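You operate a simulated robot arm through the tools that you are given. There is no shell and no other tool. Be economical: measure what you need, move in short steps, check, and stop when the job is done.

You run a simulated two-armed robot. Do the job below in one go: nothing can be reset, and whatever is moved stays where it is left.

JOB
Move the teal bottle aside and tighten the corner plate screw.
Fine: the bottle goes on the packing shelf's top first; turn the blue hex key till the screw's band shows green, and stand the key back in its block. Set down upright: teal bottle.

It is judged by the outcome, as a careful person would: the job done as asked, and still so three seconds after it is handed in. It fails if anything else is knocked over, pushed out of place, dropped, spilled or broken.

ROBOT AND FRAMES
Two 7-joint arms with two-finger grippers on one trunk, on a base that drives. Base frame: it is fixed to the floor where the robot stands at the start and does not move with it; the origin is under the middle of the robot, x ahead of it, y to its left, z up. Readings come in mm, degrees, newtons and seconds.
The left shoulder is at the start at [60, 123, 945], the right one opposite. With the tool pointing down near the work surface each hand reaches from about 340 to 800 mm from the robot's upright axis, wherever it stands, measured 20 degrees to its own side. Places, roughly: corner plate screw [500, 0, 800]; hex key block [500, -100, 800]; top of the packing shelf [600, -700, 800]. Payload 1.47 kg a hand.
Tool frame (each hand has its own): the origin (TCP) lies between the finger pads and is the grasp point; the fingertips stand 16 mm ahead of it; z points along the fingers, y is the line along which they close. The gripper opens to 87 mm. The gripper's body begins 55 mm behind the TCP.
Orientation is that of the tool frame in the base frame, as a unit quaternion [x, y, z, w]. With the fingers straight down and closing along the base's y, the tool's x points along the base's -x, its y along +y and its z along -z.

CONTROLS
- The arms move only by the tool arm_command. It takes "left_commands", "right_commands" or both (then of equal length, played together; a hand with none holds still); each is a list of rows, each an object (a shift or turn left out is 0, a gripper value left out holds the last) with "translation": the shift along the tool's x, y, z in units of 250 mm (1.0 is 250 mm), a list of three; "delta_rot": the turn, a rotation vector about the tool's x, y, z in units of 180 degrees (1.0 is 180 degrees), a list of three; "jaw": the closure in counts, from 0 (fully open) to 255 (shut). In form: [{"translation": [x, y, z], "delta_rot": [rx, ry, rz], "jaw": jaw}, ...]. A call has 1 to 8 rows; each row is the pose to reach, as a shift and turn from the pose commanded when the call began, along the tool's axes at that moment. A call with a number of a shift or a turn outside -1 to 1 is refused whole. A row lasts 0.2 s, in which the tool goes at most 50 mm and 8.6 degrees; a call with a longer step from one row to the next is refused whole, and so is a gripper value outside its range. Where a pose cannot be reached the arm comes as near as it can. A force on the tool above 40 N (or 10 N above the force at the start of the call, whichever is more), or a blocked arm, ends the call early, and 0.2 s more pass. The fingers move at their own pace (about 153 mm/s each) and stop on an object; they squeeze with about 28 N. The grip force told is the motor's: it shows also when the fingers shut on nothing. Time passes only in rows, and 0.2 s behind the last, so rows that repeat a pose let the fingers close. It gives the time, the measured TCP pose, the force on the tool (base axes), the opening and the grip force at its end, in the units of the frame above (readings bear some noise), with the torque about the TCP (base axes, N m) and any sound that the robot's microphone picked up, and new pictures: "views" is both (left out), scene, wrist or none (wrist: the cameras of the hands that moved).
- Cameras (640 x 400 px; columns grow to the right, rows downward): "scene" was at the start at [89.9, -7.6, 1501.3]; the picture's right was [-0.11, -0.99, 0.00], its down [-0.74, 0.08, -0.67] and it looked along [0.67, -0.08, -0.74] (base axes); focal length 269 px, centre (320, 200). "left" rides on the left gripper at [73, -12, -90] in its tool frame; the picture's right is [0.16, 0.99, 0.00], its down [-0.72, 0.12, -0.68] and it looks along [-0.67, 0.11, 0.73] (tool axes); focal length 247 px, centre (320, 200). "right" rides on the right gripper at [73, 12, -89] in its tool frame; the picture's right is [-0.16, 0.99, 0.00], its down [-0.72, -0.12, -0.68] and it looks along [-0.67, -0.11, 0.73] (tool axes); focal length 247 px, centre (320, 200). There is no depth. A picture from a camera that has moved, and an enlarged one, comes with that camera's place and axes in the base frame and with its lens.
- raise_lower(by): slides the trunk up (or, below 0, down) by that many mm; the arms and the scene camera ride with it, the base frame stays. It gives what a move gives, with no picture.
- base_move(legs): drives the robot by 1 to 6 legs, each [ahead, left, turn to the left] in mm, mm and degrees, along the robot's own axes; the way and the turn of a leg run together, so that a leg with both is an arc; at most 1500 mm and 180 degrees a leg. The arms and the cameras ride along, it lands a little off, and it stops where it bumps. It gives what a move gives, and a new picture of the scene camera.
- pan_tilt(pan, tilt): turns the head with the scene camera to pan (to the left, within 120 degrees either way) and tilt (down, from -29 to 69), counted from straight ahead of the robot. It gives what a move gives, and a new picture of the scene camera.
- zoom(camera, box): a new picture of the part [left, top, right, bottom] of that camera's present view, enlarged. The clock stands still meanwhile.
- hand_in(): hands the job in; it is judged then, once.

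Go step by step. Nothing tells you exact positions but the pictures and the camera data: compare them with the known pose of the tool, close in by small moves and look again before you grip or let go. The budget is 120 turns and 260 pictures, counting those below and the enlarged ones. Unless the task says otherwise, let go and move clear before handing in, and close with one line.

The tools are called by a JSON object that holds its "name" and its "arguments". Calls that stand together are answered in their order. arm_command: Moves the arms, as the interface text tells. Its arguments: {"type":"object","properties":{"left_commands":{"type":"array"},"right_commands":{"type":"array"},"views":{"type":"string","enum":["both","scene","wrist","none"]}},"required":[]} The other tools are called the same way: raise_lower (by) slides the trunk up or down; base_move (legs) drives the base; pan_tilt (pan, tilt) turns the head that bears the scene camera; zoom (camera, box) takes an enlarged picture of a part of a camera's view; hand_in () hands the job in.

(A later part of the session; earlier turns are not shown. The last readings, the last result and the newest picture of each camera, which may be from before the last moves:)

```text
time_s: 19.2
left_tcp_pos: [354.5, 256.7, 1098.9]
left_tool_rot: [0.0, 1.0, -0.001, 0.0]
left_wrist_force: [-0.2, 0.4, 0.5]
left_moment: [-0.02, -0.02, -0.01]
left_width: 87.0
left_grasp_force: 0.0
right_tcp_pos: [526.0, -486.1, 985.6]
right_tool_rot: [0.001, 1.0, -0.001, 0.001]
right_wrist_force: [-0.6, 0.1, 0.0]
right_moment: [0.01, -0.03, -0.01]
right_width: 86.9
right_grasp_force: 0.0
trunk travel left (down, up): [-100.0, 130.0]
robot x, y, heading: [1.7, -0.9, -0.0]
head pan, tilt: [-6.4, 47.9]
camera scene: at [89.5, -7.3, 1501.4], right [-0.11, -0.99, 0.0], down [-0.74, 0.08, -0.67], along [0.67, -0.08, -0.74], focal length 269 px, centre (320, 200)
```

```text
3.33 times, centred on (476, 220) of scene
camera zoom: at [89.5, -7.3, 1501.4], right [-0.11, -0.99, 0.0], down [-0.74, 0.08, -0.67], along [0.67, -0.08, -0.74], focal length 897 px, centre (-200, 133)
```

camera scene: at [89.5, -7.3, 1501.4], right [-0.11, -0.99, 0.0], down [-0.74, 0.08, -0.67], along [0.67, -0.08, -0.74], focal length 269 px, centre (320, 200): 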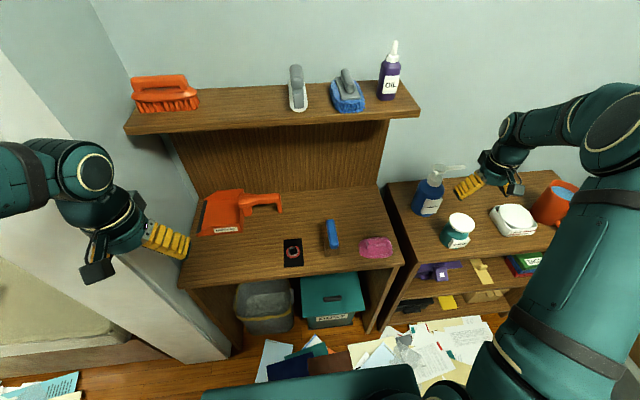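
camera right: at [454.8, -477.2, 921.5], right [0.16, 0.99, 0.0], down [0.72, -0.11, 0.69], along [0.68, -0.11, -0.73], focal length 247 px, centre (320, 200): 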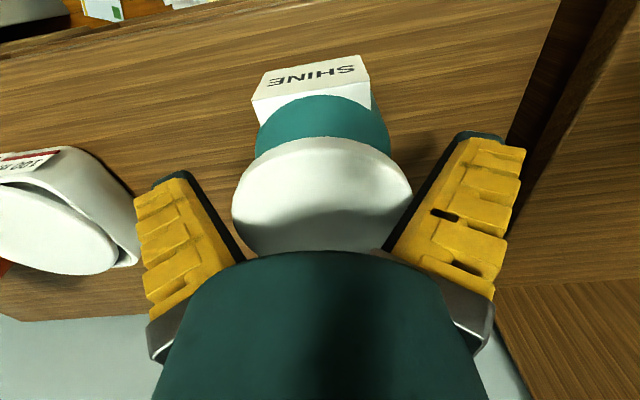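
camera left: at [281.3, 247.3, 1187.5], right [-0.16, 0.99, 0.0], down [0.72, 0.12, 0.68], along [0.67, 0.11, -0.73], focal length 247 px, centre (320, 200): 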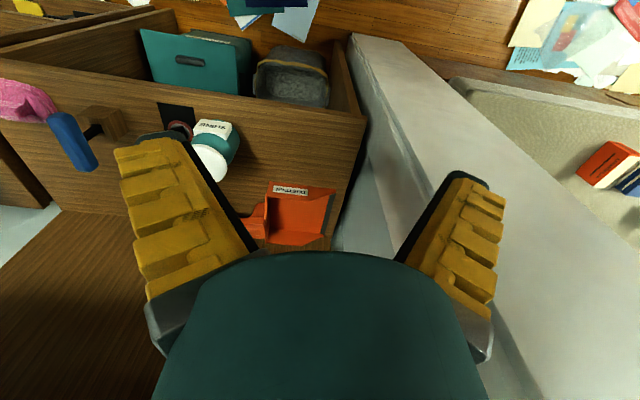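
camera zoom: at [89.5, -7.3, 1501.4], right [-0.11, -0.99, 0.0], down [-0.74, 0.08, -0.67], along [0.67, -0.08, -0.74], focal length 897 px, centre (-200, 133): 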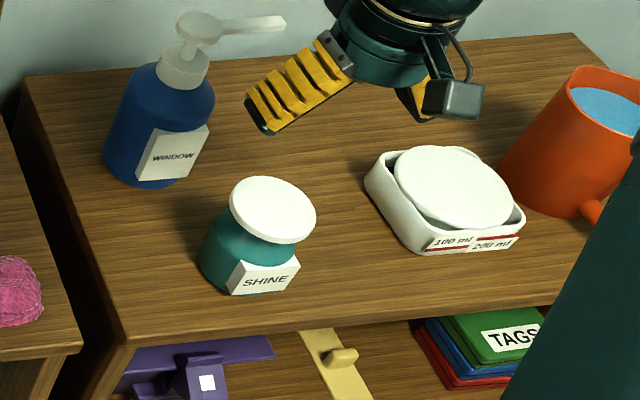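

The bottle stands upright in clear space. Now I go to the hex key handle near [534, -97].

{"name": "arm_command", "arguments": {"right_commands": [{"translation": [0.0, 0.15, 0]}, {"translation": [0.0, 0.34, 0]}, {"translation": [0.0, 0.53, 0]}, {"translation": [0.0, 0.72, 0]}, {"translation": [0.0, 0.91, 0]}, {"translation": [0.0, 1.0, 0]}], "views": "none"}}

{"name": "arm_command", "arguments": {"right_commands": [{"translation": [-0.01, 0.15, 0]}, {"translation": [-0.02, 0.34, 0.05]}, {"translation": [-0.03, 0.5, 0.1]}, {"translation": [-0.03, 0.557, 0.1]}, {"translation": [-0.03, 0.557, 0.1]}], "views": "both"}}

{"name": "zoom", "arguments": {"camera": "right", "box": [200, 20, 440, 170]}}

```text
time_s: 20.6
left_tcp_pos: [355.6, 257.5, 1097.9]
left_tool_rot: [0.0, 1.0, 0.0, 0.0]
left_wrist_force: [0.3, 0.7, 0.1]
left_moment: [-0.04, 0.01, 0.0]
left_width: 86.9
left_grasp_force: 0.1
right_tcp_pos: [525.8, -236.4, 984.3]
right_tool_rot: [0.001, 1.0, 0.0, 0.001]
right_wrist_force: [-0.1, -0.3, -0.4]
right_moment: [0.06, -0.03, 0.01]
right_width: 87.3
right_grasp_force: 0.1
trunk travel left (down, up): [-100.0, 130.0]
robot x, y, heading: [0.1, 3.8, 0.1]
head pan, tilt: [-6.4, 47.9]
```

```text
time_s: 21.8
left_tcp_pos: [355.1, 257.0, 1098.0]
left_tool_rot: [0.001, 1.0, 0.0, 0.0]
left_wrist_force: [0.9, -1.2, 0.3]
left_moment: [-0.04, 0.02, -0.03]
left_width: 86.9
left_grasp_force: 0.1
right_tcp_pos: [533.8, -97.4, 958.5]
right_tool_rot: [0.0, 1.0, -0.001, 0.0]
right_wrist_force: [-0.3, -0.5, -0.5]
right_moment: [0.03, 0.01, 0.0]
right_width: 87.1
right_grasp_force: 0.0
trunk travel left (down, up): [-100.0, 130.0]
robot x, y, heading: [-1.4, -1.8, -0.4]
head pan, tilt: [-6.4, 47.9]
camera scene: at [90.2, -7.7, 1501.3], right [-0.11, -0.99, 0.0], down [-0.74, 0.08, -0.67], along [0.67, -0.07, -0.74], focal length 269 px, centre (320, 200)
camera right: at [461.7, -86.3, 1047.3], right [0.16, 0.99, 0.0], down [0.72, -0.12, 0.68], along [0.67, -0.11, -0.73], focal length 247 px, centre (320, 200)
```

scene: 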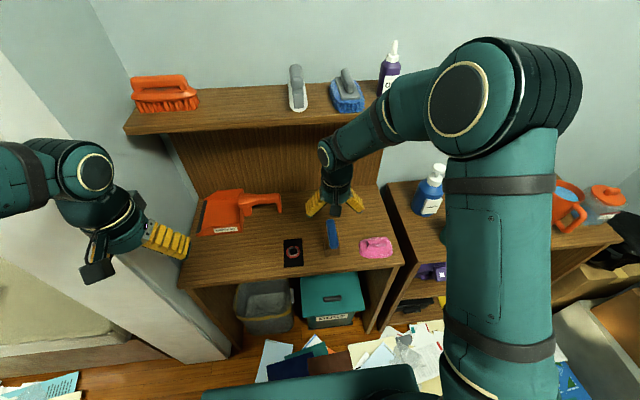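
right: 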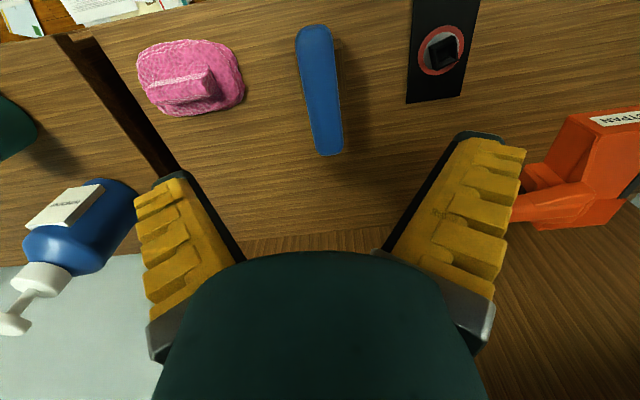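

```text
2.67 times, centred on (320, 95) of right
camera zoom: at [461.7, -86.3, 1047.3], right [0.16, 0.99, 0.0], down [0.72, -0.12, 0.68], along [0.67, -0.11, -0.73], focal length 659 px, centre (320, 480)
```

zoom: 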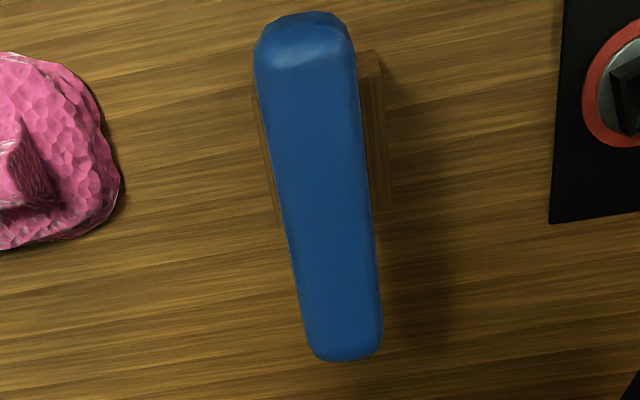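

The handle lies along x from 494 to 577 at y ≈ -96, 25 mm wide, with the shaft at x ≈ 535. I'll descend around it.

{"name": "arm_command", "arguments": {"right_commands": [{"translation": [-0.005, 0.004, 0.15]}, {"translation": [-0.005, 0.004, 0.3]}, {"translation": [-0.005, 0.004, 0.3]}], "views": "wrist"}}

{"name": "zoom", "arguments": {"camera": "scene", "box": [270, 190, 398, 270]}}

{"name": "zoom", "arguments": {"camera": "left", "box": [0, 60, 240, 210]}}

```text
time_s: 22.6
left_tcp_pos: [355.2, 257.3, 1099.1]
left_tool_rot: [0.001, 1.0, 0.001, 0.0]
left_wrist_force: [0.1, -0.4, 1.0]
left_moment: [-0.03, -0.02, 0.0]
left_width: 87.1
left_grasp_force: 0.2
right_tcp_pos: [533.9, -95.8, 882.2]
right_tool_rot: [0.001, 1.0, 0.0, 0.001]
right_wrist_force: [0.4, -0.1, -0.4]
right_moment: [-0.01, -0.01, 0.02]
right_width: 87.0
right_grasp_force: 0.1
trunk travel left (down, up): [-100.0, 130.0]
robot x, y, heading: [0.6, 2.1, 0.2]
head pan, tilt: [-6.4, 47.9]
camera right: at [462.3, -85.7, 971.5], right [0.16, 0.99, 0.0], down [0.72, -0.12, 0.68], along [0.67, -0.11, -0.73], focal length 247 px, centre (320, 200)
```

right: 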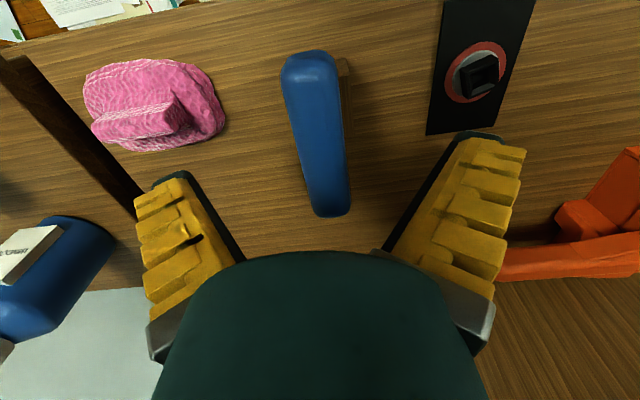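

```text
5.00 times, centred on (334, 230) of scene
camera zoom: at [89.8, -7.8, 1501.4], right [-0.11, -0.99, 0.0], down [-0.74, 0.08, -0.67], along [0.67, -0.07, -0.74], focal length 1346 px, centre (250, 50)
```

zoom: 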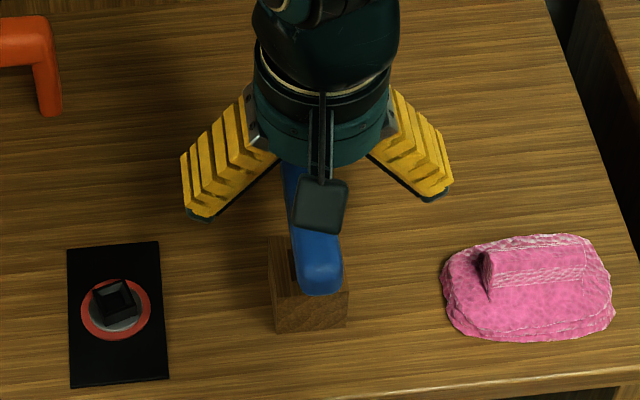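

```text
2.67 times, centred on (120, 135) of left
camera zoom: at [281.9, 245.9, 1187.8], right [-0.16, 0.99, 0.0], down [0.72, 0.12, 0.68], along [0.67, 0.11, -0.73], focal length 659 px, centre (853, 373)
```

zoom: 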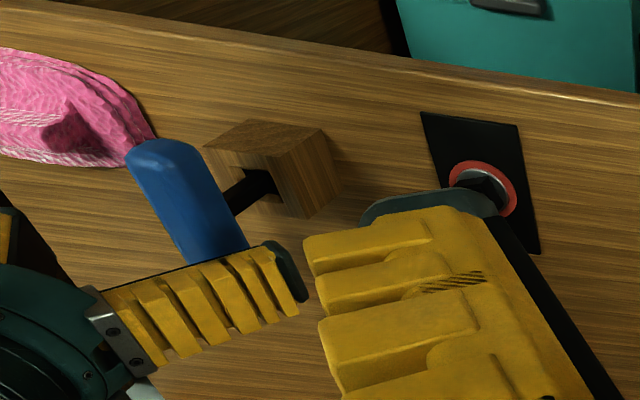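

Aligned. I'll lower 31 mm and close on the handle.

{"name": "arm_command", "arguments": {"right_commands": [{"translation": [0, 0, 0.06]}, {"translation": [0, 0, 0.124]}, {"translation": [0, 0, 0.124], "jaw": 130}, {"translation": [0, 0, 0.124], "jaw": 255}, {"translation": [0, 0, 0.124], "jaw": 255}, {"translation": [0, 0, 0.124], "jaw": 255}], "views": "wrist"}}

{"name": "zoom", "arguments": {"camera": "left", "box": [0, 60, 240, 210]}}

```text
time_s: 24.0
left_tcp_pos: [354.7, 257.1, 1099.2]
left_tool_rot: [0.001, 1.0, 0.0, 0.0]
left_wrist_force: [0.6, 0.2, -1.0]
left_moment: [-0.02, 0.01, 0.01]
left_width: 86.8
left_grasp_force: 0.1
right_tcp_pos: [536.4, -95.0, 852.9]
right_tool_rot: [0.0, 1.0, 0.0, 0.002]
right_wrist_force: [0.2, 0.0, 11.5]
right_moment: [-0.01, 0.01, -0.01]
right_width: 20.2
right_grasp_force: 27.6
trunk travel left (down, up): [-100.0, 130.0]
robot x, y, heading: [2.2, 2.3, -0.2]
head pan, tilt: [-6.4, 47.9]
camera right: at [463.1, -85.3, 941.8], right [0.16, 0.99, 0.0], down [0.72, -0.12, 0.68], along [0.67, -0.11, -0.73], focal length 247 px, centre (320, 200)
```

right: 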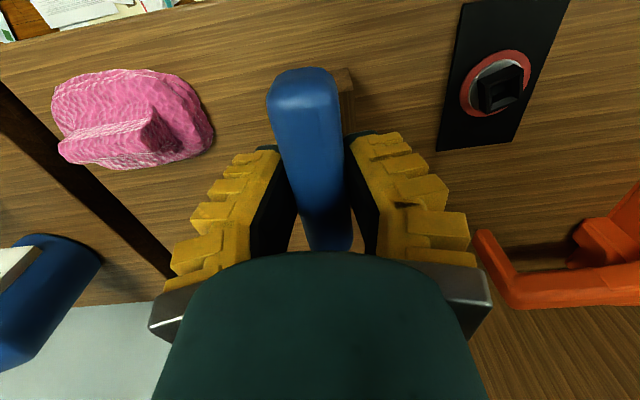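

```text
2.67 times, centred on (120, 135) of left
camera zoom: at [281.4, 246.1, 1187.9], right [-0.16, 0.99, 0.0], down [0.72, 0.12, 0.68], along [0.67, 0.11, -0.73], focal length 659 px, centre (853, 373)
```

zoom: 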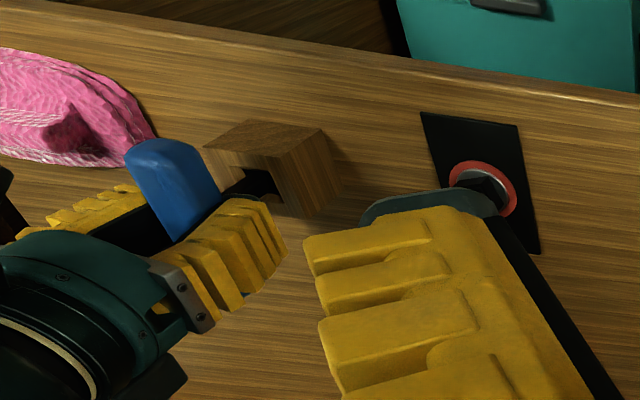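

Gripped at 20 mm. Lifting slowly straight up while watching the forces.

{"name": "arm_command", "arguments": {"right_commands": [{"translation": [0, 0, -0.02]}, {"translation": [0, 0, -0.06]}, {"translation": [0, 0, -0.1]}, {"translation": [0, 0, -0.15]}, {"translation": [0, 0, -0.2]}, {"translation": [0, 0, -0.25]}, {"translation": [0, 0, -0.3]}], "views": "wrist"}}

{"name": "zoom", "arguments": {"camera": "left", "box": [0, 60, 240, 210]}}

{"name": "zoom", "arguments": {"camera": "scene", "box": [270, 190, 398, 270]}}

```text
time_s: 25.6
left_tcp_pos: [356.4, 257.1, 1098.3]
left_tool_rot: [0.0, 1.0, 0.0, 0.0]
left_wrist_force: [0.7, 0.0, -0.4]
left_moment: [-0.05, 0.02, -0.01]
left_width: 86.8
left_grasp_force: 0.1
right_tcp_pos: [536.5, -96.7, 928.7]
right_tool_rot: [0.001, 1.0, 0.0, 0.001]
right_wrist_force: [-0.3, 0.0, -1.1]
right_moment: [0.04, -0.01, 0.02]
right_width: 16.3
right_grasp_force: 28.1
trunk travel left (down, up): [-100.0, 130.0]
robot x, y, heading: [1.6, -2.0, 0.0]
head pan, tilt: [-6.4, 47.9]
camera right: at [463.1, -86.4, 1016.3], right [0.16, 0.99, 0.0], down [0.72, -0.12, 0.68], along [0.67, -0.11, -0.73], focal length 247 px, centre (320, 200)
```

right: 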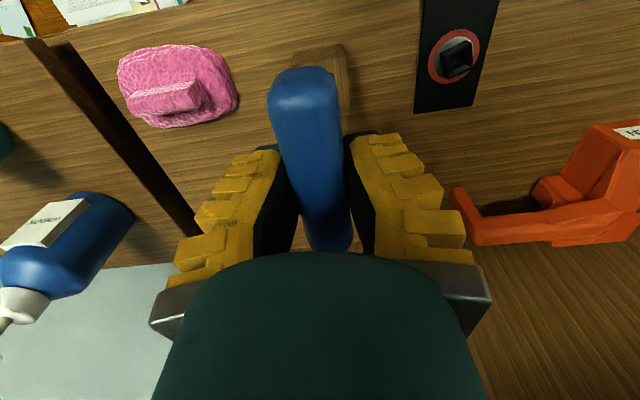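

```text
2.67 times, centred on (120, 135) of left
camera zoom: at [282.0, 245.9, 1187.8], right [-0.16, 0.99, 0.0], down [0.72, 0.12, 0.68], along [0.67, 0.11, -0.73], focal length 659 px, centre (853, 373)
```

zoom: 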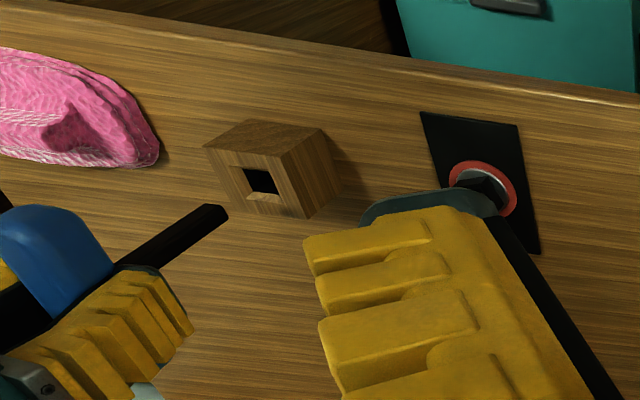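

```text
5.00 times, centred on (334, 230) of scene
camera zoom: at [89.9, -7.8, 1501.4], right [-0.11, -0.99, 0.0], down [-0.74, 0.08, -0.67], along [0.67, -0.07, -0.74], focal length 1346 px, centre (250, 50)
```

zoom: 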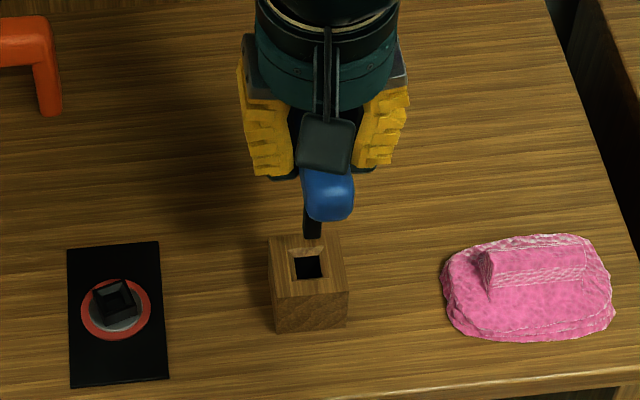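

The key is out: its straight shaft hangs about 90 mm below the TCP. I'll look closely at the screw socket and the shaft tip.

{"name": "zoom", "arguments": {"camera": "right", "box": [410, 20, 506, 80]}}

{"name": "zoom", "arguments": {"camera": "scene", "box": [276, 230, 340, 270]}}

{"name": "zoom", "arguments": {"camera": "left", "box": [40, 110, 136, 170]}}

```text
6.67 times, centred on (458, 50) of right
camera zoom: at [463.1, -86.4, 1016.3], right [0.16, 0.99, 0.0], down [0.72, -0.12, 0.68], along [0.67, -0.11, -0.73], focal length 1646 px, centre (-600, 1200)
```

zoom: 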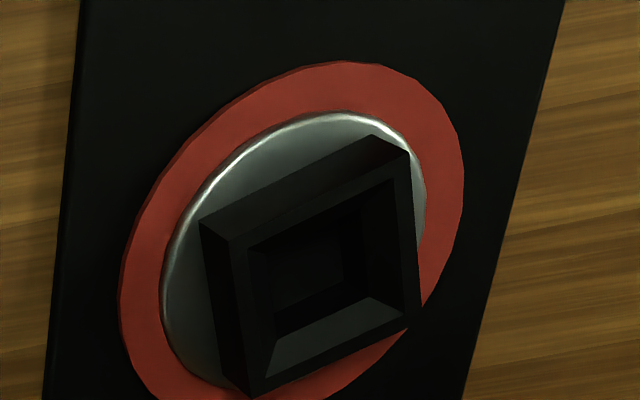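

```text
10.00 times, centred on (308, 250) of scene
camera zoom: at [89.9, -7.8, 1501.4], right [-0.11, -0.99, 0.0], down [-0.74, 0.08, -0.67], along [0.67, -0.07, -0.74], focal length 2692 px, centre (440, -300)
```

zoom: 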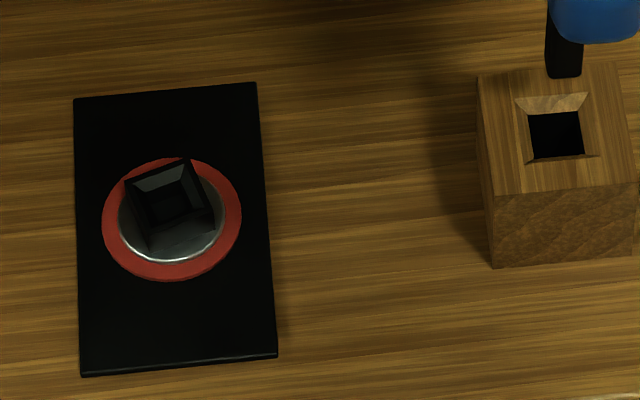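

```text
6.67 times, centred on (88, 140) of left
camera zoom: at [282.0, 245.9, 1187.8], right [-0.16, 0.99, 0.0], down [0.72, 0.12, 0.68], along [0.67, 0.11, -0.73], focal length 1646 px, centre (1867, 600)
```

zoom: 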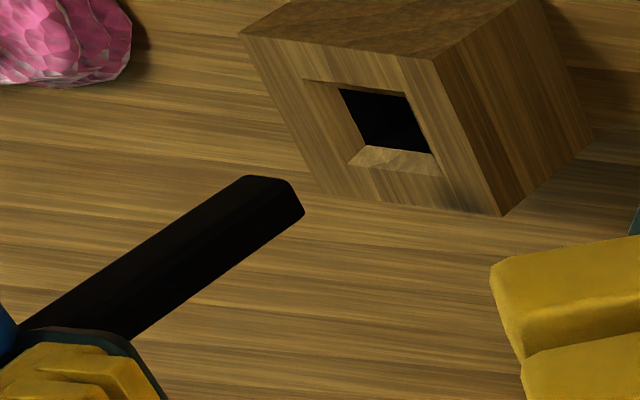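

The drive is square: the socket is rotated about +17° (anticlockwise) from the base axes, and the shaft is aligned with its handle. I'll carry the key over the screw, pre-rotate it 17°, and yaw the left hand so its camera watches from the side.

{"name": "arm_command", "arguments": {"left_commands": [{"translation": [-0.04, -0.004, 0.04], "delta_rot": [0, 0, 0.046]}, {"translation": [-0.08, -0.008, 0.08], "delta_rot": [0, 0, 0.092]}, {"translation": [-0.12, -0.012, 0.12], "delta_rot": [0, 0, 0.138]}, {"translation": [-0.16, -0.016, 0.16], "delta_rot": [0, 0, 0.184]}, {"translation": [-0.2, -0.02, 0.2], "delta_rot": [0, 0, 0.23]}, {"translation": [-0.24, -0.024, 0.24], "delta_rot": [0, 0, 0.276]}, {"translation": [-0.28, -0.028, 0.28], "delta_rot": [0, 0, 0.322]}, {"translation": [-0.3, -0.028, 0.316], "delta_rot": [0, 0, 0.368]}], "right_commands": [{"translation": [0, 0.06, -0.02], "delta_rot": [0, 0, -0.012]}, {"translation": [0, 0.12, -0.02], "delta_rot": [0, 0, -0.024]}, {"translation": [0, 0.18, -0.02], "delta_rot": [0, 0, -0.036]}, {"translation": [0, 0.24, -0.02], "delta_rot": [0, 0, -0.048]}, {"translation": [0, 0.3, -0.02], "delta_rot": [0, 0, -0.06]}, {"translation": [0, 0.36, -0.02], "delta_rot": [0, 0, -0.072]}, {"translation": [0, 0.42, -0.02], "delta_rot": [0, 0, -0.084]}, {"translation": [-0.004, 0.476, -0.02], "delta_rot": [0, 0, -0.096]}], "views": "both"}}

```text
time_s: 27.4
left_tcp_pos: [430.6, 251.0, 1020.0]
left_tool_rot: [0.548, 0.837, 0.0, -0.001]
left_wrist_force: [0.2, -0.3, -0.2]
left_moment: [-0.04, -0.03, 0.0]
left_width: 87.1
left_grasp_force: 0.0
right_tcp_pos: [538.6, 22.7, 932.2]
right_tool_rot: [-0.15, 0.989, 0.0, 0.002]
right_wrist_force: [0.0, 0.5, -1.1]
right_moment: [0.01, -0.01, -0.03]
right_width: 16.0
right_grasp_force: 27.8
trunk travel left (down, up): [-100.0, 130.0]
robot x, y, heading: [2.6, 0.5, -0.3]
head pan, tilt: [-6.4, 47.9]
camera scene: at [90.4, -7.3, 1501.3], right [-0.11, -0.99, 0.0], down [-0.74, 0.08, -0.67], along [0.67, -0.08, -0.74], focal length 269 px, centre (320, 200)
camera right: at [464.9, 11.4, 1021.1], right [-0.14, 0.99, 0.0], down [0.72, 0.1, 0.68], along [0.68, 0.1, -0.73], focal length 247 px, centre (320, 200)
camera left: at [390.8, 313.5, 1108.1], right [0.84, 0.54, 0.0], down [0.4, -0.62, 0.68], along [0.37, -0.57, -0.73], focal length 247 px, centre (320, 200)
```

scene: 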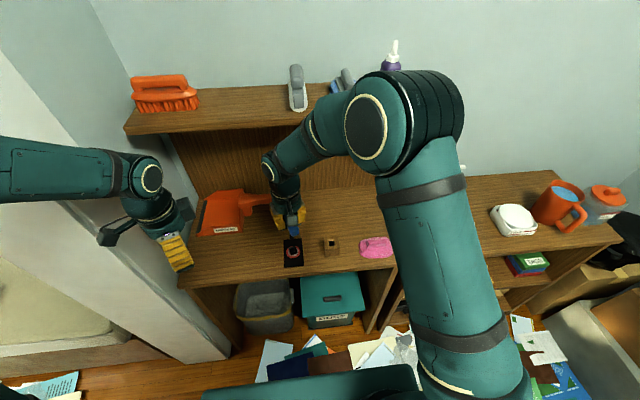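
right: 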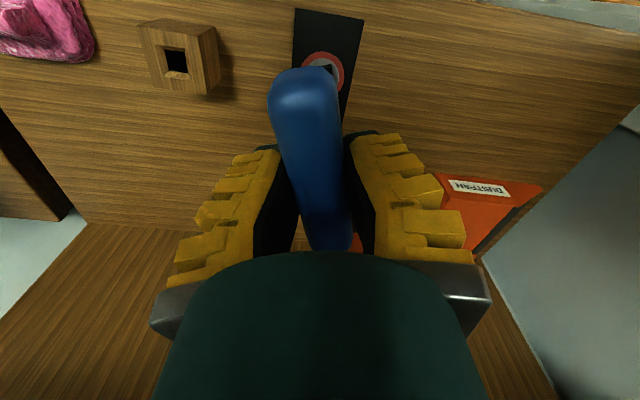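
left: 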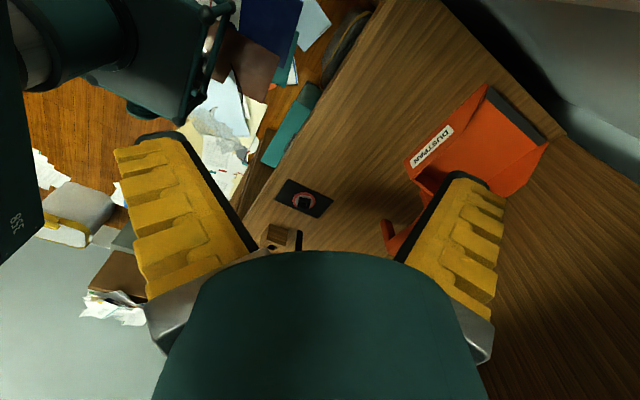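

Good: the left camera sees the screw and the shaft tip between its fingers. I'll enlarge both views.

{"name": "zoom", "arguments": {"camera": "left", "box": [260, 180, 356, 240]}}

{"name": "zoom", "arguments": {"camera": "scene", "box": [260, 220, 340, 270]}}

```text
6.67 times, centred on (308, 210) of left
camera zoom: at [390.8, 313.5, 1108.1], right [0.84, 0.54, 0.0], down [0.4, -0.62, 0.68], along [0.37, -0.57, -0.73], focal length 1646 px, centre (400, 133)
```

zoom: 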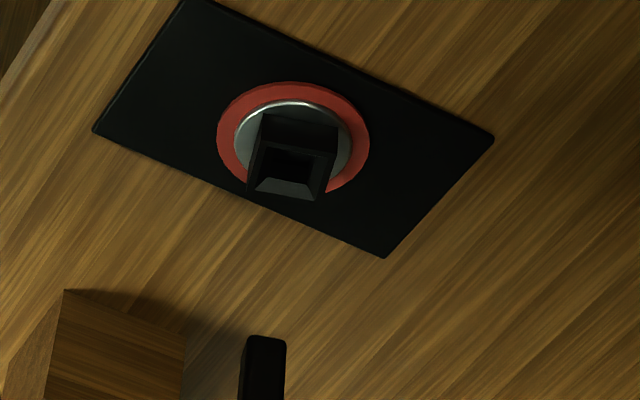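

```text
8.00 times, centred on (300, 245) of scene
camera zoom: at [90.4, -7.3, 1501.3], right [-0.11, -0.99, 0.0], down [-0.74, 0.08, -0.67], along [0.67, -0.08, -0.74], focal length 2154 px, centre (480, -160)
```

zoom: 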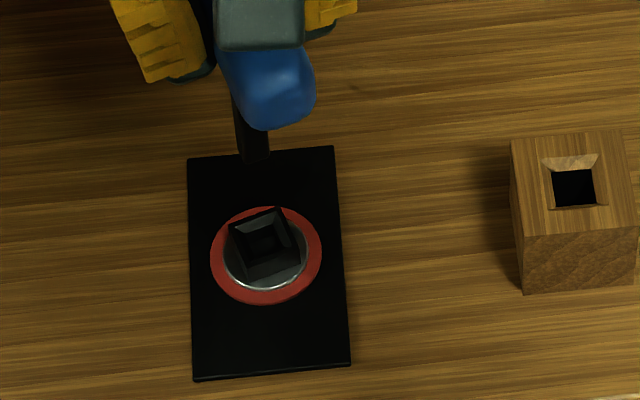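

{"name": "zoom", "arguments": {"camera": "left", "box": [288, 190, 320, 210]}}

{"name": "zoom", "arguments": {"camera": "scene", "box": [280, 236, 312, 256]}}

```text
16.00 times, centred on (304, 200) of left
camera zoom: at [390.8, 313.5, 1108.1], right [0.84, 0.54, 0.0], down [0.4, -0.62, 0.68], along [0.37, -0.57, -0.73], focal length 3952 px, centre (576, 200)
```

zoom: 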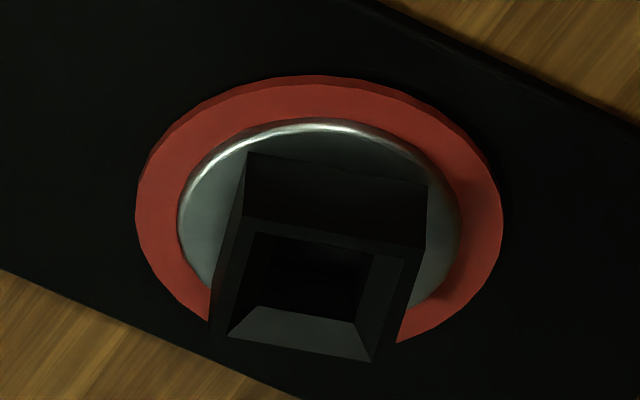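

```text
16.00 times, centred on (296, 246) of scene
camera zoom: at [90.4, -7.3, 1501.3], right [-0.11, -0.99, 0.0], down [-0.74, 0.08, -0.67], along [0.67, -0.08, -0.74], focal length 4308 px, centre (704, -536)
```

zoom: 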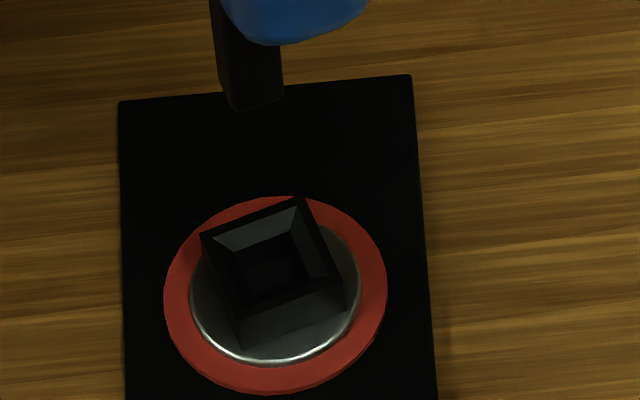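

The tip is near [537.4, 25.3] and the socket near [540.8, 26.1], so I need about +3.4 mm in x and +0.7 in y. I'll correct and lower 48 mm to just above the rim, then compare again.

{"name": "arm_command", "arguments": {"right_commands": [{"translation": [-0.0138, -0.0014, 0.05]}, {"translation": [-0.0138, -0.0014, 0.12]}, {"translation": [-0.0138, -0.0014, 0.192]}, {"translation": [-0.0138, -0.0014, 0.192]}], "views": "none"}}

{"name": "zoom", "arguments": {"camera": "left", "box": [280, 185, 328, 215]}}

{"name": "zoom", "arguments": {"camera": "scene", "box": [276, 231, 316, 256]}}

```text
time_s: 28.4
left_tcp_pos: [430.6, 249.7, 1019.2]
left_tool_rot: [0.546, 0.838, 0.0, -0.001]
left_wrist_force: [0.4, 0.0, 0.5]
left_moment: [0.03, -0.01, -0.02]
left_width: 87.2
left_grasp_force: 0.1
right_tcp_pos: [540.5, 22.4, 884.9]
right_tool_rot: [-0.15, 0.989, -0.002, 0.001]
right_wrist_force: [-0.2, 0.0, -0.7]
right_moment: [-0.04, 0.06, 0.02]
right_width: 16.2
right_grasp_force: 27.7
trunk travel left (down, up): [-100.0, 130.0]
robot x, y, heading: [-1.4, -0.3, -0.0]
head pan, tilt: [-6.4, 47.9]
```

```text
13.33 times, centred on (304, 200) of left
camera zoom: at [390.1, 312.9, 1108.5], right [0.84, 0.54, 0.0], down [0.4, -0.62, 0.68], along [0.37, -0.57, -0.73], focal length 3293 px, centre (533, 200)
```

zoom: 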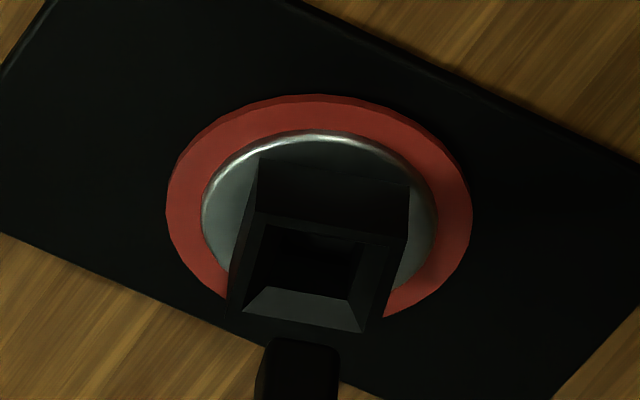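

```text
16.00 times, centred on (296, 244) of scene
camera zoom: at [89.9, -7.8, 1501.4], right [-0.11, -0.99, 0.0], down [-0.74, 0.08, -0.67], along [0.67, -0.07, -0.74], focal length 4308 px, centre (704, -496)
```

zoom: 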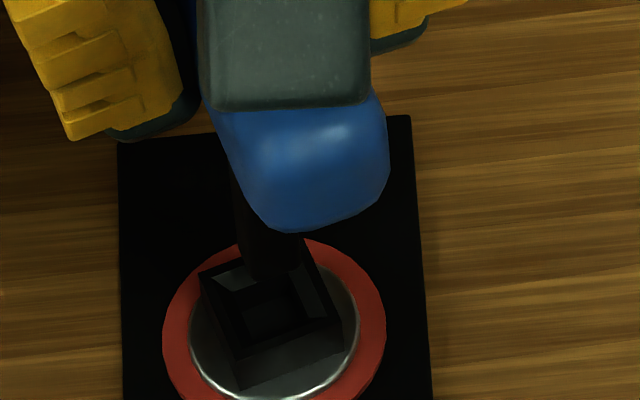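

Lateral y is good; x needs about 1.9 mm more. I'll adjust and lower toward the chamfer.

{"name": "arm_command", "arguments": {"right_commands": [{"translation": [-0.007, -0.003, 0.016]}, {"translation": [-0.007, -0.003, 0.032]}, {"translation": [-0.007, -0.003, 0.048]}, {"translation": [-0.007, -0.003, 0.048]}], "views": "none"}}

{"name": "zoom", "arguments": {"camera": "left", "box": [280, 185, 328, 215]}}

{"name": "zoom", "arguments": {"camera": "scene", "box": [276, 231, 316, 256]}}

```text
time_s: 29.4
left_tcp_pos: [430.3, 250.4, 1019.4]
left_tool_rot: [0.546, 0.838, 0.001, 0.001]
left_wrist_force: [0.0, -0.1, 0.1]
left_moment: [-0.01, 0.04, 0.01]
left_width: 87.1
left_grasp_force: 0.2
right_tcp_pos: [541.5, 22.6, 871.9]
right_tool_rot: [-0.15, 0.989, -0.001, 0.001]
right_wrist_force: [-0.2, -0.6, -0.4]
right_moment: [0.01, 0.01, -0.02]
right_width: 16.1
right_grasp_force: 27.8
trunk travel left (down, up): [-100.0, 130.0]
robot x, y, heading: [0.5, -0.6, -0.2]
head pan, tilt: [-6.4, 47.9]
```

```text
13.33 times, centred on (304, 200) of left
camera zoom: at [390.3, 313.0, 1108.4], right [0.84, 0.54, 0.0], down [0.4, -0.62, 0.68], along [0.37, -0.57, -0.73], focal length 3293 px, centre (533, 200)
```

zoom: 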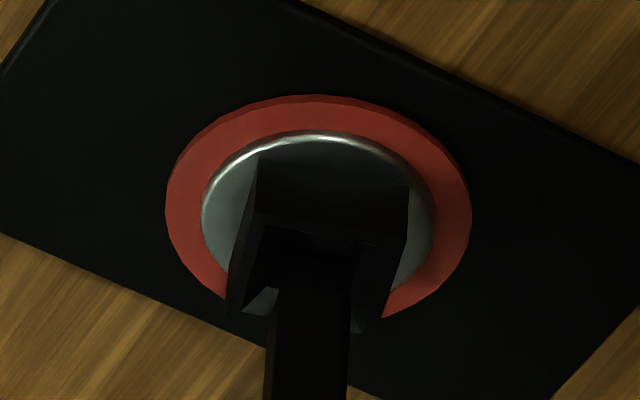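

```text
16.00 times, centred on (296, 244) of scene
camera zoom: at [90.1, -7.7, 1501.3], right [-0.11, -0.99, 0.0], down [-0.74, 0.08, -0.67], along [0.67, -0.07, -0.74], focal length 4308 px, centre (704, -496)
```

zoom: 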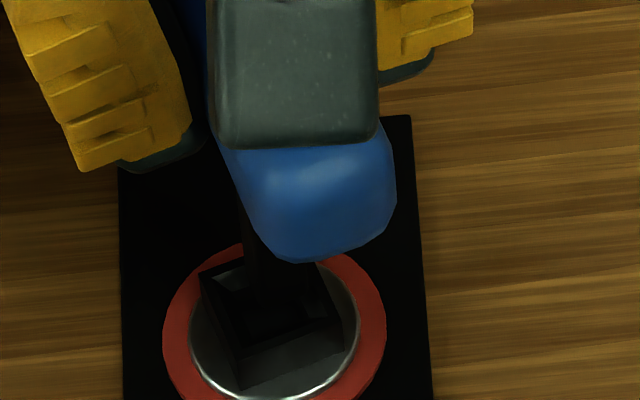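

Both views show the tip centred over the opening. Lowering in small force-guarded steps.

{"name": "arm_command", "arguments": {"right_commands": [{"translation": [0, 0, 0.012]}, {"translation": [0, 0, 0.024]}, {"translation": [0, 0, 0.036]}, {"translation": [0, 0, 0.048]}, {"translation": [0, 0, 0.06]}, {"translation": [0, 0, 0.06]}], "views": "none"}}

{"name": "zoom", "arguments": {"camera": "left", "box": [280, 185, 328, 215]}}

{"name": "zoom", "arguments": {"camera": "scene", "box": [276, 231, 316, 256]}}

```text
time_s: 30.8
left_tcp_pos: [430.3, 250.3, 1018.3]
left_tool_rot: [0.546, 0.838, 0.0, 0.0]
left_wrist_force: [0.3, 0.7, 0.0]
left_moment: [0.01, 0.0, 0.0]
left_width: 87.1
left_grasp_force: 0.0
right_tcp_pos: [542.6, 22.7, 858.5]
right_tool_rot: [-0.15, 0.989, -0.001, 0.002]
right_wrist_force: [-1.0, 0.0, 5.1]
right_moment: [0.1, 0.07, -0.03]
right_width: 18.2
right_grasp_force: 27.7
trunk travel left (down, up): [-100.0, 130.0]
robot x, y, heading: [0.7, 0.1, 0.1]
head pan, tilt: [-6.4, 47.9]
```

```text
13.33 times, centred on (304, 200) of left
camera zoom: at [389.9, 313.0, 1108.6], right [0.84, 0.54, 0.0], down [0.4, -0.62, 0.68], along [0.37, -0.57, -0.73], focal length 3293 px, centre (533, 200)
```

zoom: 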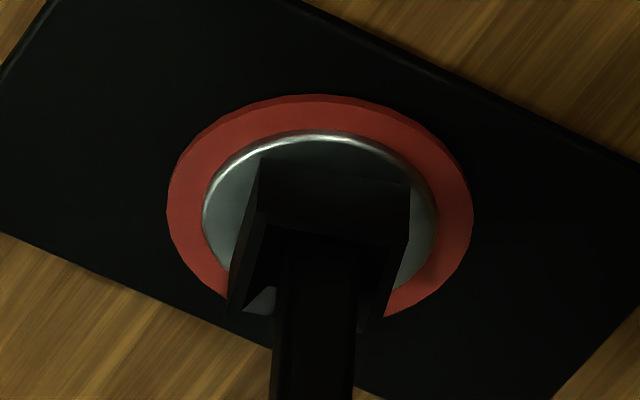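

```text
16.00 times, centred on (296, 244) of scene
camera zoom: at [89.6, -7.6, 1501.4], right [-0.11, -0.99, 0.0], down [-0.74, 0.08, -0.67], along [0.67, -0.08, -0.74], focal length 4308 px, centre (704, -496)
```

zoom: 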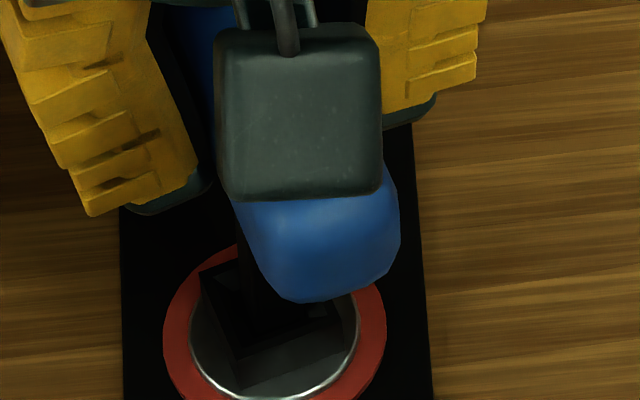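

Contact of about 5 N with the tip apparently inside the socket. I'll press a little more to see whether it is seated.

{"name": "arm_command", "arguments": {"right_commands": [{"translation": [0, 0, 0.006]}, {"translation": [0, 0, 0.012]}, {"translation": [0, 0, 0.016]}, {"translation": [0, 0, 0.016]}], "views": "wrist"}}

{"name": "zoom", "arguments": {"camera": "left", "box": [288, 190, 320, 210]}}

```text
time_s: 31.8
left_tcp_pos: [429.6, 250.7, 1019.6]
left_tool_rot: [0.545, 0.838, 0.001, 0.0]
left_wrist_force: [-0.3, -0.1, -0.2]
left_moment: [0.01, 0.01, 0.0]
left_width: 86.9
left_grasp_force: 0.0
right_tcp_pos: [541.2, 23.1, 856.3]
right_tool_rot: [-0.15, 0.989, -0.001, 0.002]
right_wrist_force: [-0.1, 1.4, 22.5]
right_moment: [0.01, -0.04, 0.0]
right_width: 27.7
right_grasp_force: 27.8
trunk travel left (down, up): [-100.0, 130.0]
robot x, y, heading: [-4.0, 1.4, 0.2]
head pan, tilt: [-6.4, 47.9]
camera right: at [468.9, 11.1, 943.0], right [-0.14, 0.99, 0.0], down [0.72, 0.1, 0.68], along [0.68, 0.1, -0.73], focal length 247 px, centre (320, 200)
```

right: 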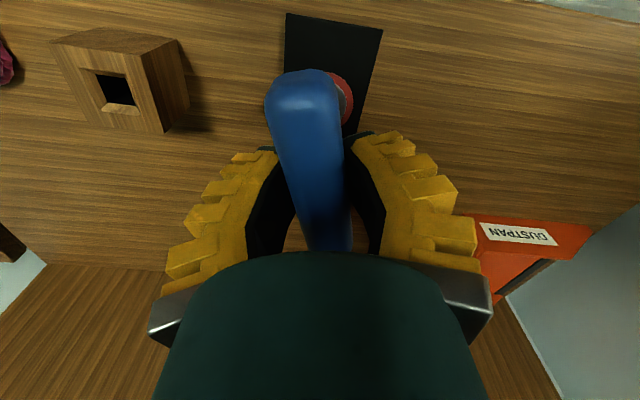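

```text
16.00 times, centred on (304, 200) of left
camera zoom: at [389.0, 313.0, 1109.0], right [0.84, 0.54, 0.0], down [0.4, -0.62, 0.68], along [0.37, -0.57, -0.73], focal length 3952 px, centre (576, 200)
```

zoom: 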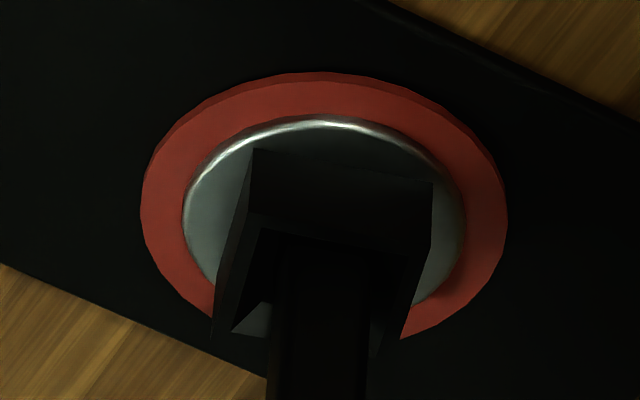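

Firm bottom at 22 N. I'll ease the pressure and try a small clockwise twist to see whether the socket turns with the key.

{"name": "arm_command", "arguments": {"right_commands": [{"translation": [0, 0, -0.012]}, {"translation": [0, 0, -0.012], "delta_rot": [0, 0, 0.02]}, {"translation": [0, 0, -0.012], "delta_rot": [0, 0, 0.045]}, {"translation": [0, 0, -0.012], "delta_rot": [0, 0, 0.07]}, {"translation": [0, 0, -0.012], "delta_rot": [0, 0, 0.07]}], "views": "wrist"}}

{"name": "zoom", "arguments": {"camera": "left", "box": [288, 190, 320, 210]}}

{"name": "zoom", "arguments": {"camera": "scene", "box": [276, 236, 316, 261]}}

```text
time_s: 33.0
left_tcp_pos: [430.1, 250.6, 1019.0]
left_tool_rot: [0.547, 0.837, -0.001, 0.001]
left_wrist_force: [-0.5, -0.2, -1.0]
left_moment: [0.0, 0.01, 0.05]
left_width: 87.2
left_grasp_force: 0.0
right_tcp_pos: [541.8, 22.8, 855.1]
right_tool_rot: [-0.039, 0.999, 0.0, 0.0]
right_wrist_force: [0.1, 0.6, 13.6]
right_moment: [0.03, 0.0, 0.03]
right_width: 21.7
right_grasp_force: 27.5
trunk travel left (down, up): [-100.0, 130.0]
robot x, y, heading: [1.3, 0.5, -0.0]
head pan, tilt: [-6.4, 47.9]
camera right: at [468.3, 27.1, 945.2], right [0.08, 1.0, 0.0], down [0.73, -0.06, 0.68], along [0.68, -0.05, -0.73], focal length 247 px, centre (320, 200)
```

right: 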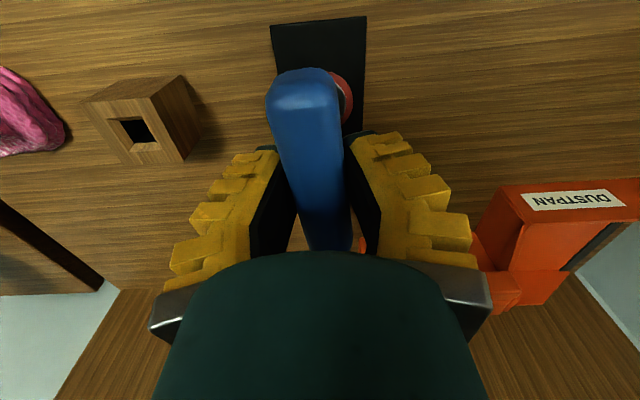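

```text
16.00 times, centred on (304, 200) of left
camera zoom: at [389.4, 313.0, 1108.8], right [0.84, 0.54, 0.0], down [0.4, -0.62, 0.68], along [0.37, -0.57, -0.73], focal length 3952 px, centre (576, 200)
```

zoom: 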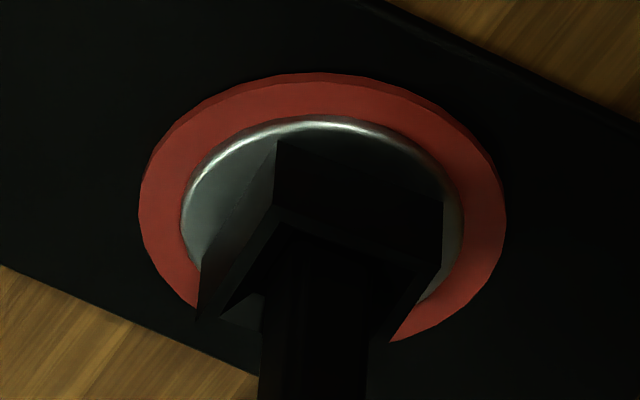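

```text
16.00 times, centred on (296, 248) of scene
camera zoom: at [88.9, -7.7, 1501.4], right [-0.11, -0.99, 0.0], down [-0.74, 0.08, -0.67], along [0.67, -0.07, -0.74], focal length 4308 px, centre (704, -576)
```

zoom: 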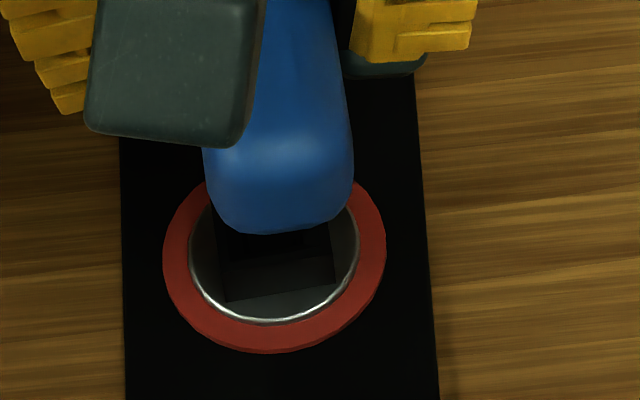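

The socket turned with the key, so it's engaged. I'll continue clockwise.

{"name": "arm_command", "arguments": {"right_commands": [{"delta_rot": [0, 0, 0.045]}, {"delta_rot": [0, 0, 0.09]}, {"delta_rot": [0, 0, 0.135]}, {"delta_rot": [0, 0, 0.18]}, {"delta_rot": [0, 0, 0.225]}, {"delta_rot": [0, 0, 0.25]}, {"delta_rot": [0, 0, 0.25]}], "views": "none"}}

{"name": "zoom", "arguments": {"camera": "left", "box": [272, 180, 336, 220]}}

{"name": "zoom", "arguments": {"camera": "scene", "box": [260, 216, 340, 266]}}

```text
time_s: 34.6
left_tcp_pos: [429.9, 251.6, 1019.5]
left_tool_rot: [0.547, 0.837, 0.0, 0.0]
left_wrist_force: [-0.3, -0.3, -0.4]
left_moment: [0.04, -0.05, 0.02]
left_width: 87.2
left_grasp_force: 0.0
right_tcp_pos: [540.9, 22.5, 857.0]
right_tool_rot: [0.346, 0.938, 0.0, 0.002]
right_wrist_force: [-5.7, 5.2, 11.2]
right_moment: [0.4, 0.49, 0.01]
right_width: 20.2
right_grasp_force: 28.0
trunk travel left (down, up): [-100.0, 130.0]
robot x, y, heading: [0.5, 0.0, 0.0]
head pan, tilt: [-6.4, 47.9]
```

```text
10.00 times, centred on (304, 200) of left
camera zoom: at [389.3, 313.4, 1108.7], right [0.84, 0.54, 0.0], down [0.4, -0.62, 0.68], along [0.37, -0.57, -0.73], focal length 2470 px, centre (480, 200)
```

zoom: 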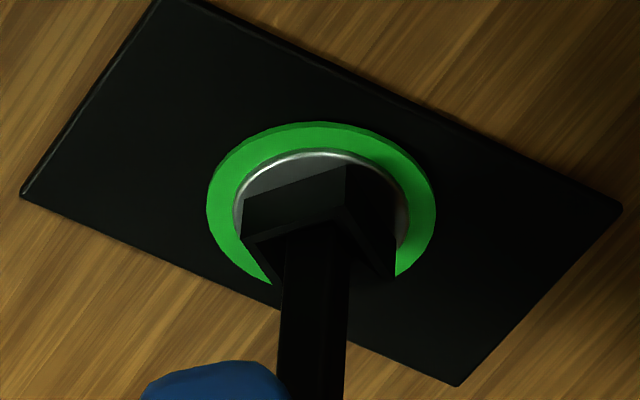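

```text
8.00 times, centred on (300, 241) of scene
camera zoom: at [88.7, -7.2, 1501.4], right [-0.11, -0.99, 0.0], down [-0.74, 0.08, -0.67], along [0.67, -0.08, -0.74], focal length 2154 px, centre (480, -128)
```

zoom: 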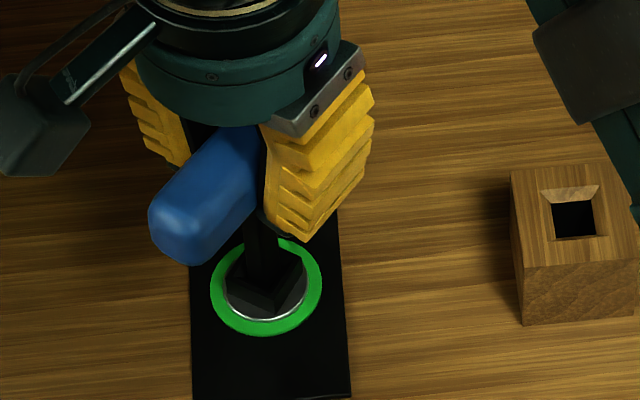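

The band is green. I'll lift the key straight out.

{"name": "arm_command", "arguments": {"right_commands": [{"translation": [0, 0, -0.02]}, {"translation": [0, 0, -0.05]}, {"translation": [0, 0, -0.1]}, {"translation": [0, 0, -0.16]}, {"translation": [0, 0, -0.22]}, {"translation": [0, 0, -0.3]}, {"translation": [0, 0, -0.3]}], "views": "none"}}

{"name": "zoom", "arguments": {"camera": "left", "box": [250, 170, 378, 250]}}

{"name": "zoom", "arguments": {"camera": "scene", "box": [260, 206, 356, 266]}}

```text
time_s: 36.2
left_tcp_pos: [431.3, 250.7, 1018.8]
left_tool_rot: [0.546, 0.838, 0.0, -0.001]
left_wrist_force: [-0.7, -0.4, -0.2]
left_moment: [-0.02, -0.02, 0.02]
left_width: 86.9
left_grasp_force: 0.1
right_tcp_pos: [542.7, 22.1, 931.0]
right_tool_rot: [0.346, 0.938, -0.002, 0.001]
right_wrist_force: [0.0, -0.5, -0.5]
right_moment: [0.0, -0.04, -0.03]
right_width: 16.1
right_grasp_force: 27.9
trunk travel left (down, up): [-100.0, 130.0]
robot x, y, heading: [1.8, -1.2, -0.2]
head pan, tilt: [-6.4, 47.9]
```

```text
5.00 times, centred on (314, 210) of left
camera zoom: at [390.5, 313.1, 1108.3], right [0.84, 0.54, 0.0], down [0.4, -0.62, 0.68], along [0.37, -0.57, -0.73], focal length 1235 px, centre (350, 150)
```

zoom: 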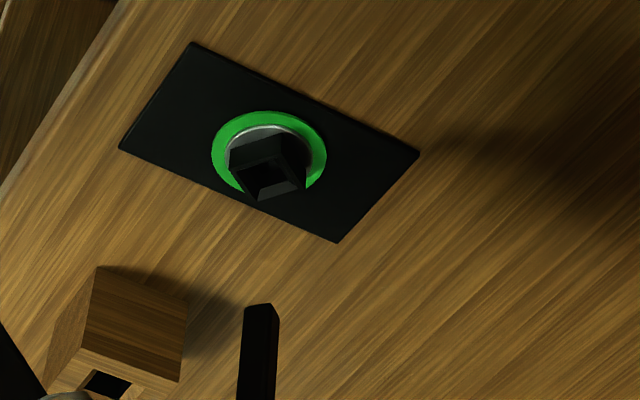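

```text
6.67 times, centred on (308, 236) of scene
camera zoom: at [90.4, -7.6, 1501.3], right [-0.11, -0.99, 0.0], down [-0.74, 0.08, -0.67], along [0.67, -0.08, -0.74], focal length 1795 px, centre (400, -40)
```

zoom: 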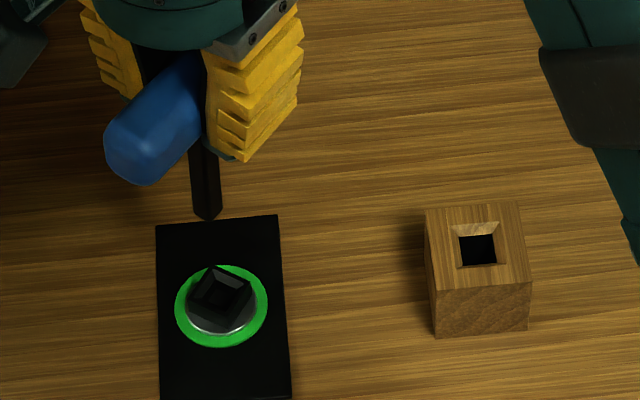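

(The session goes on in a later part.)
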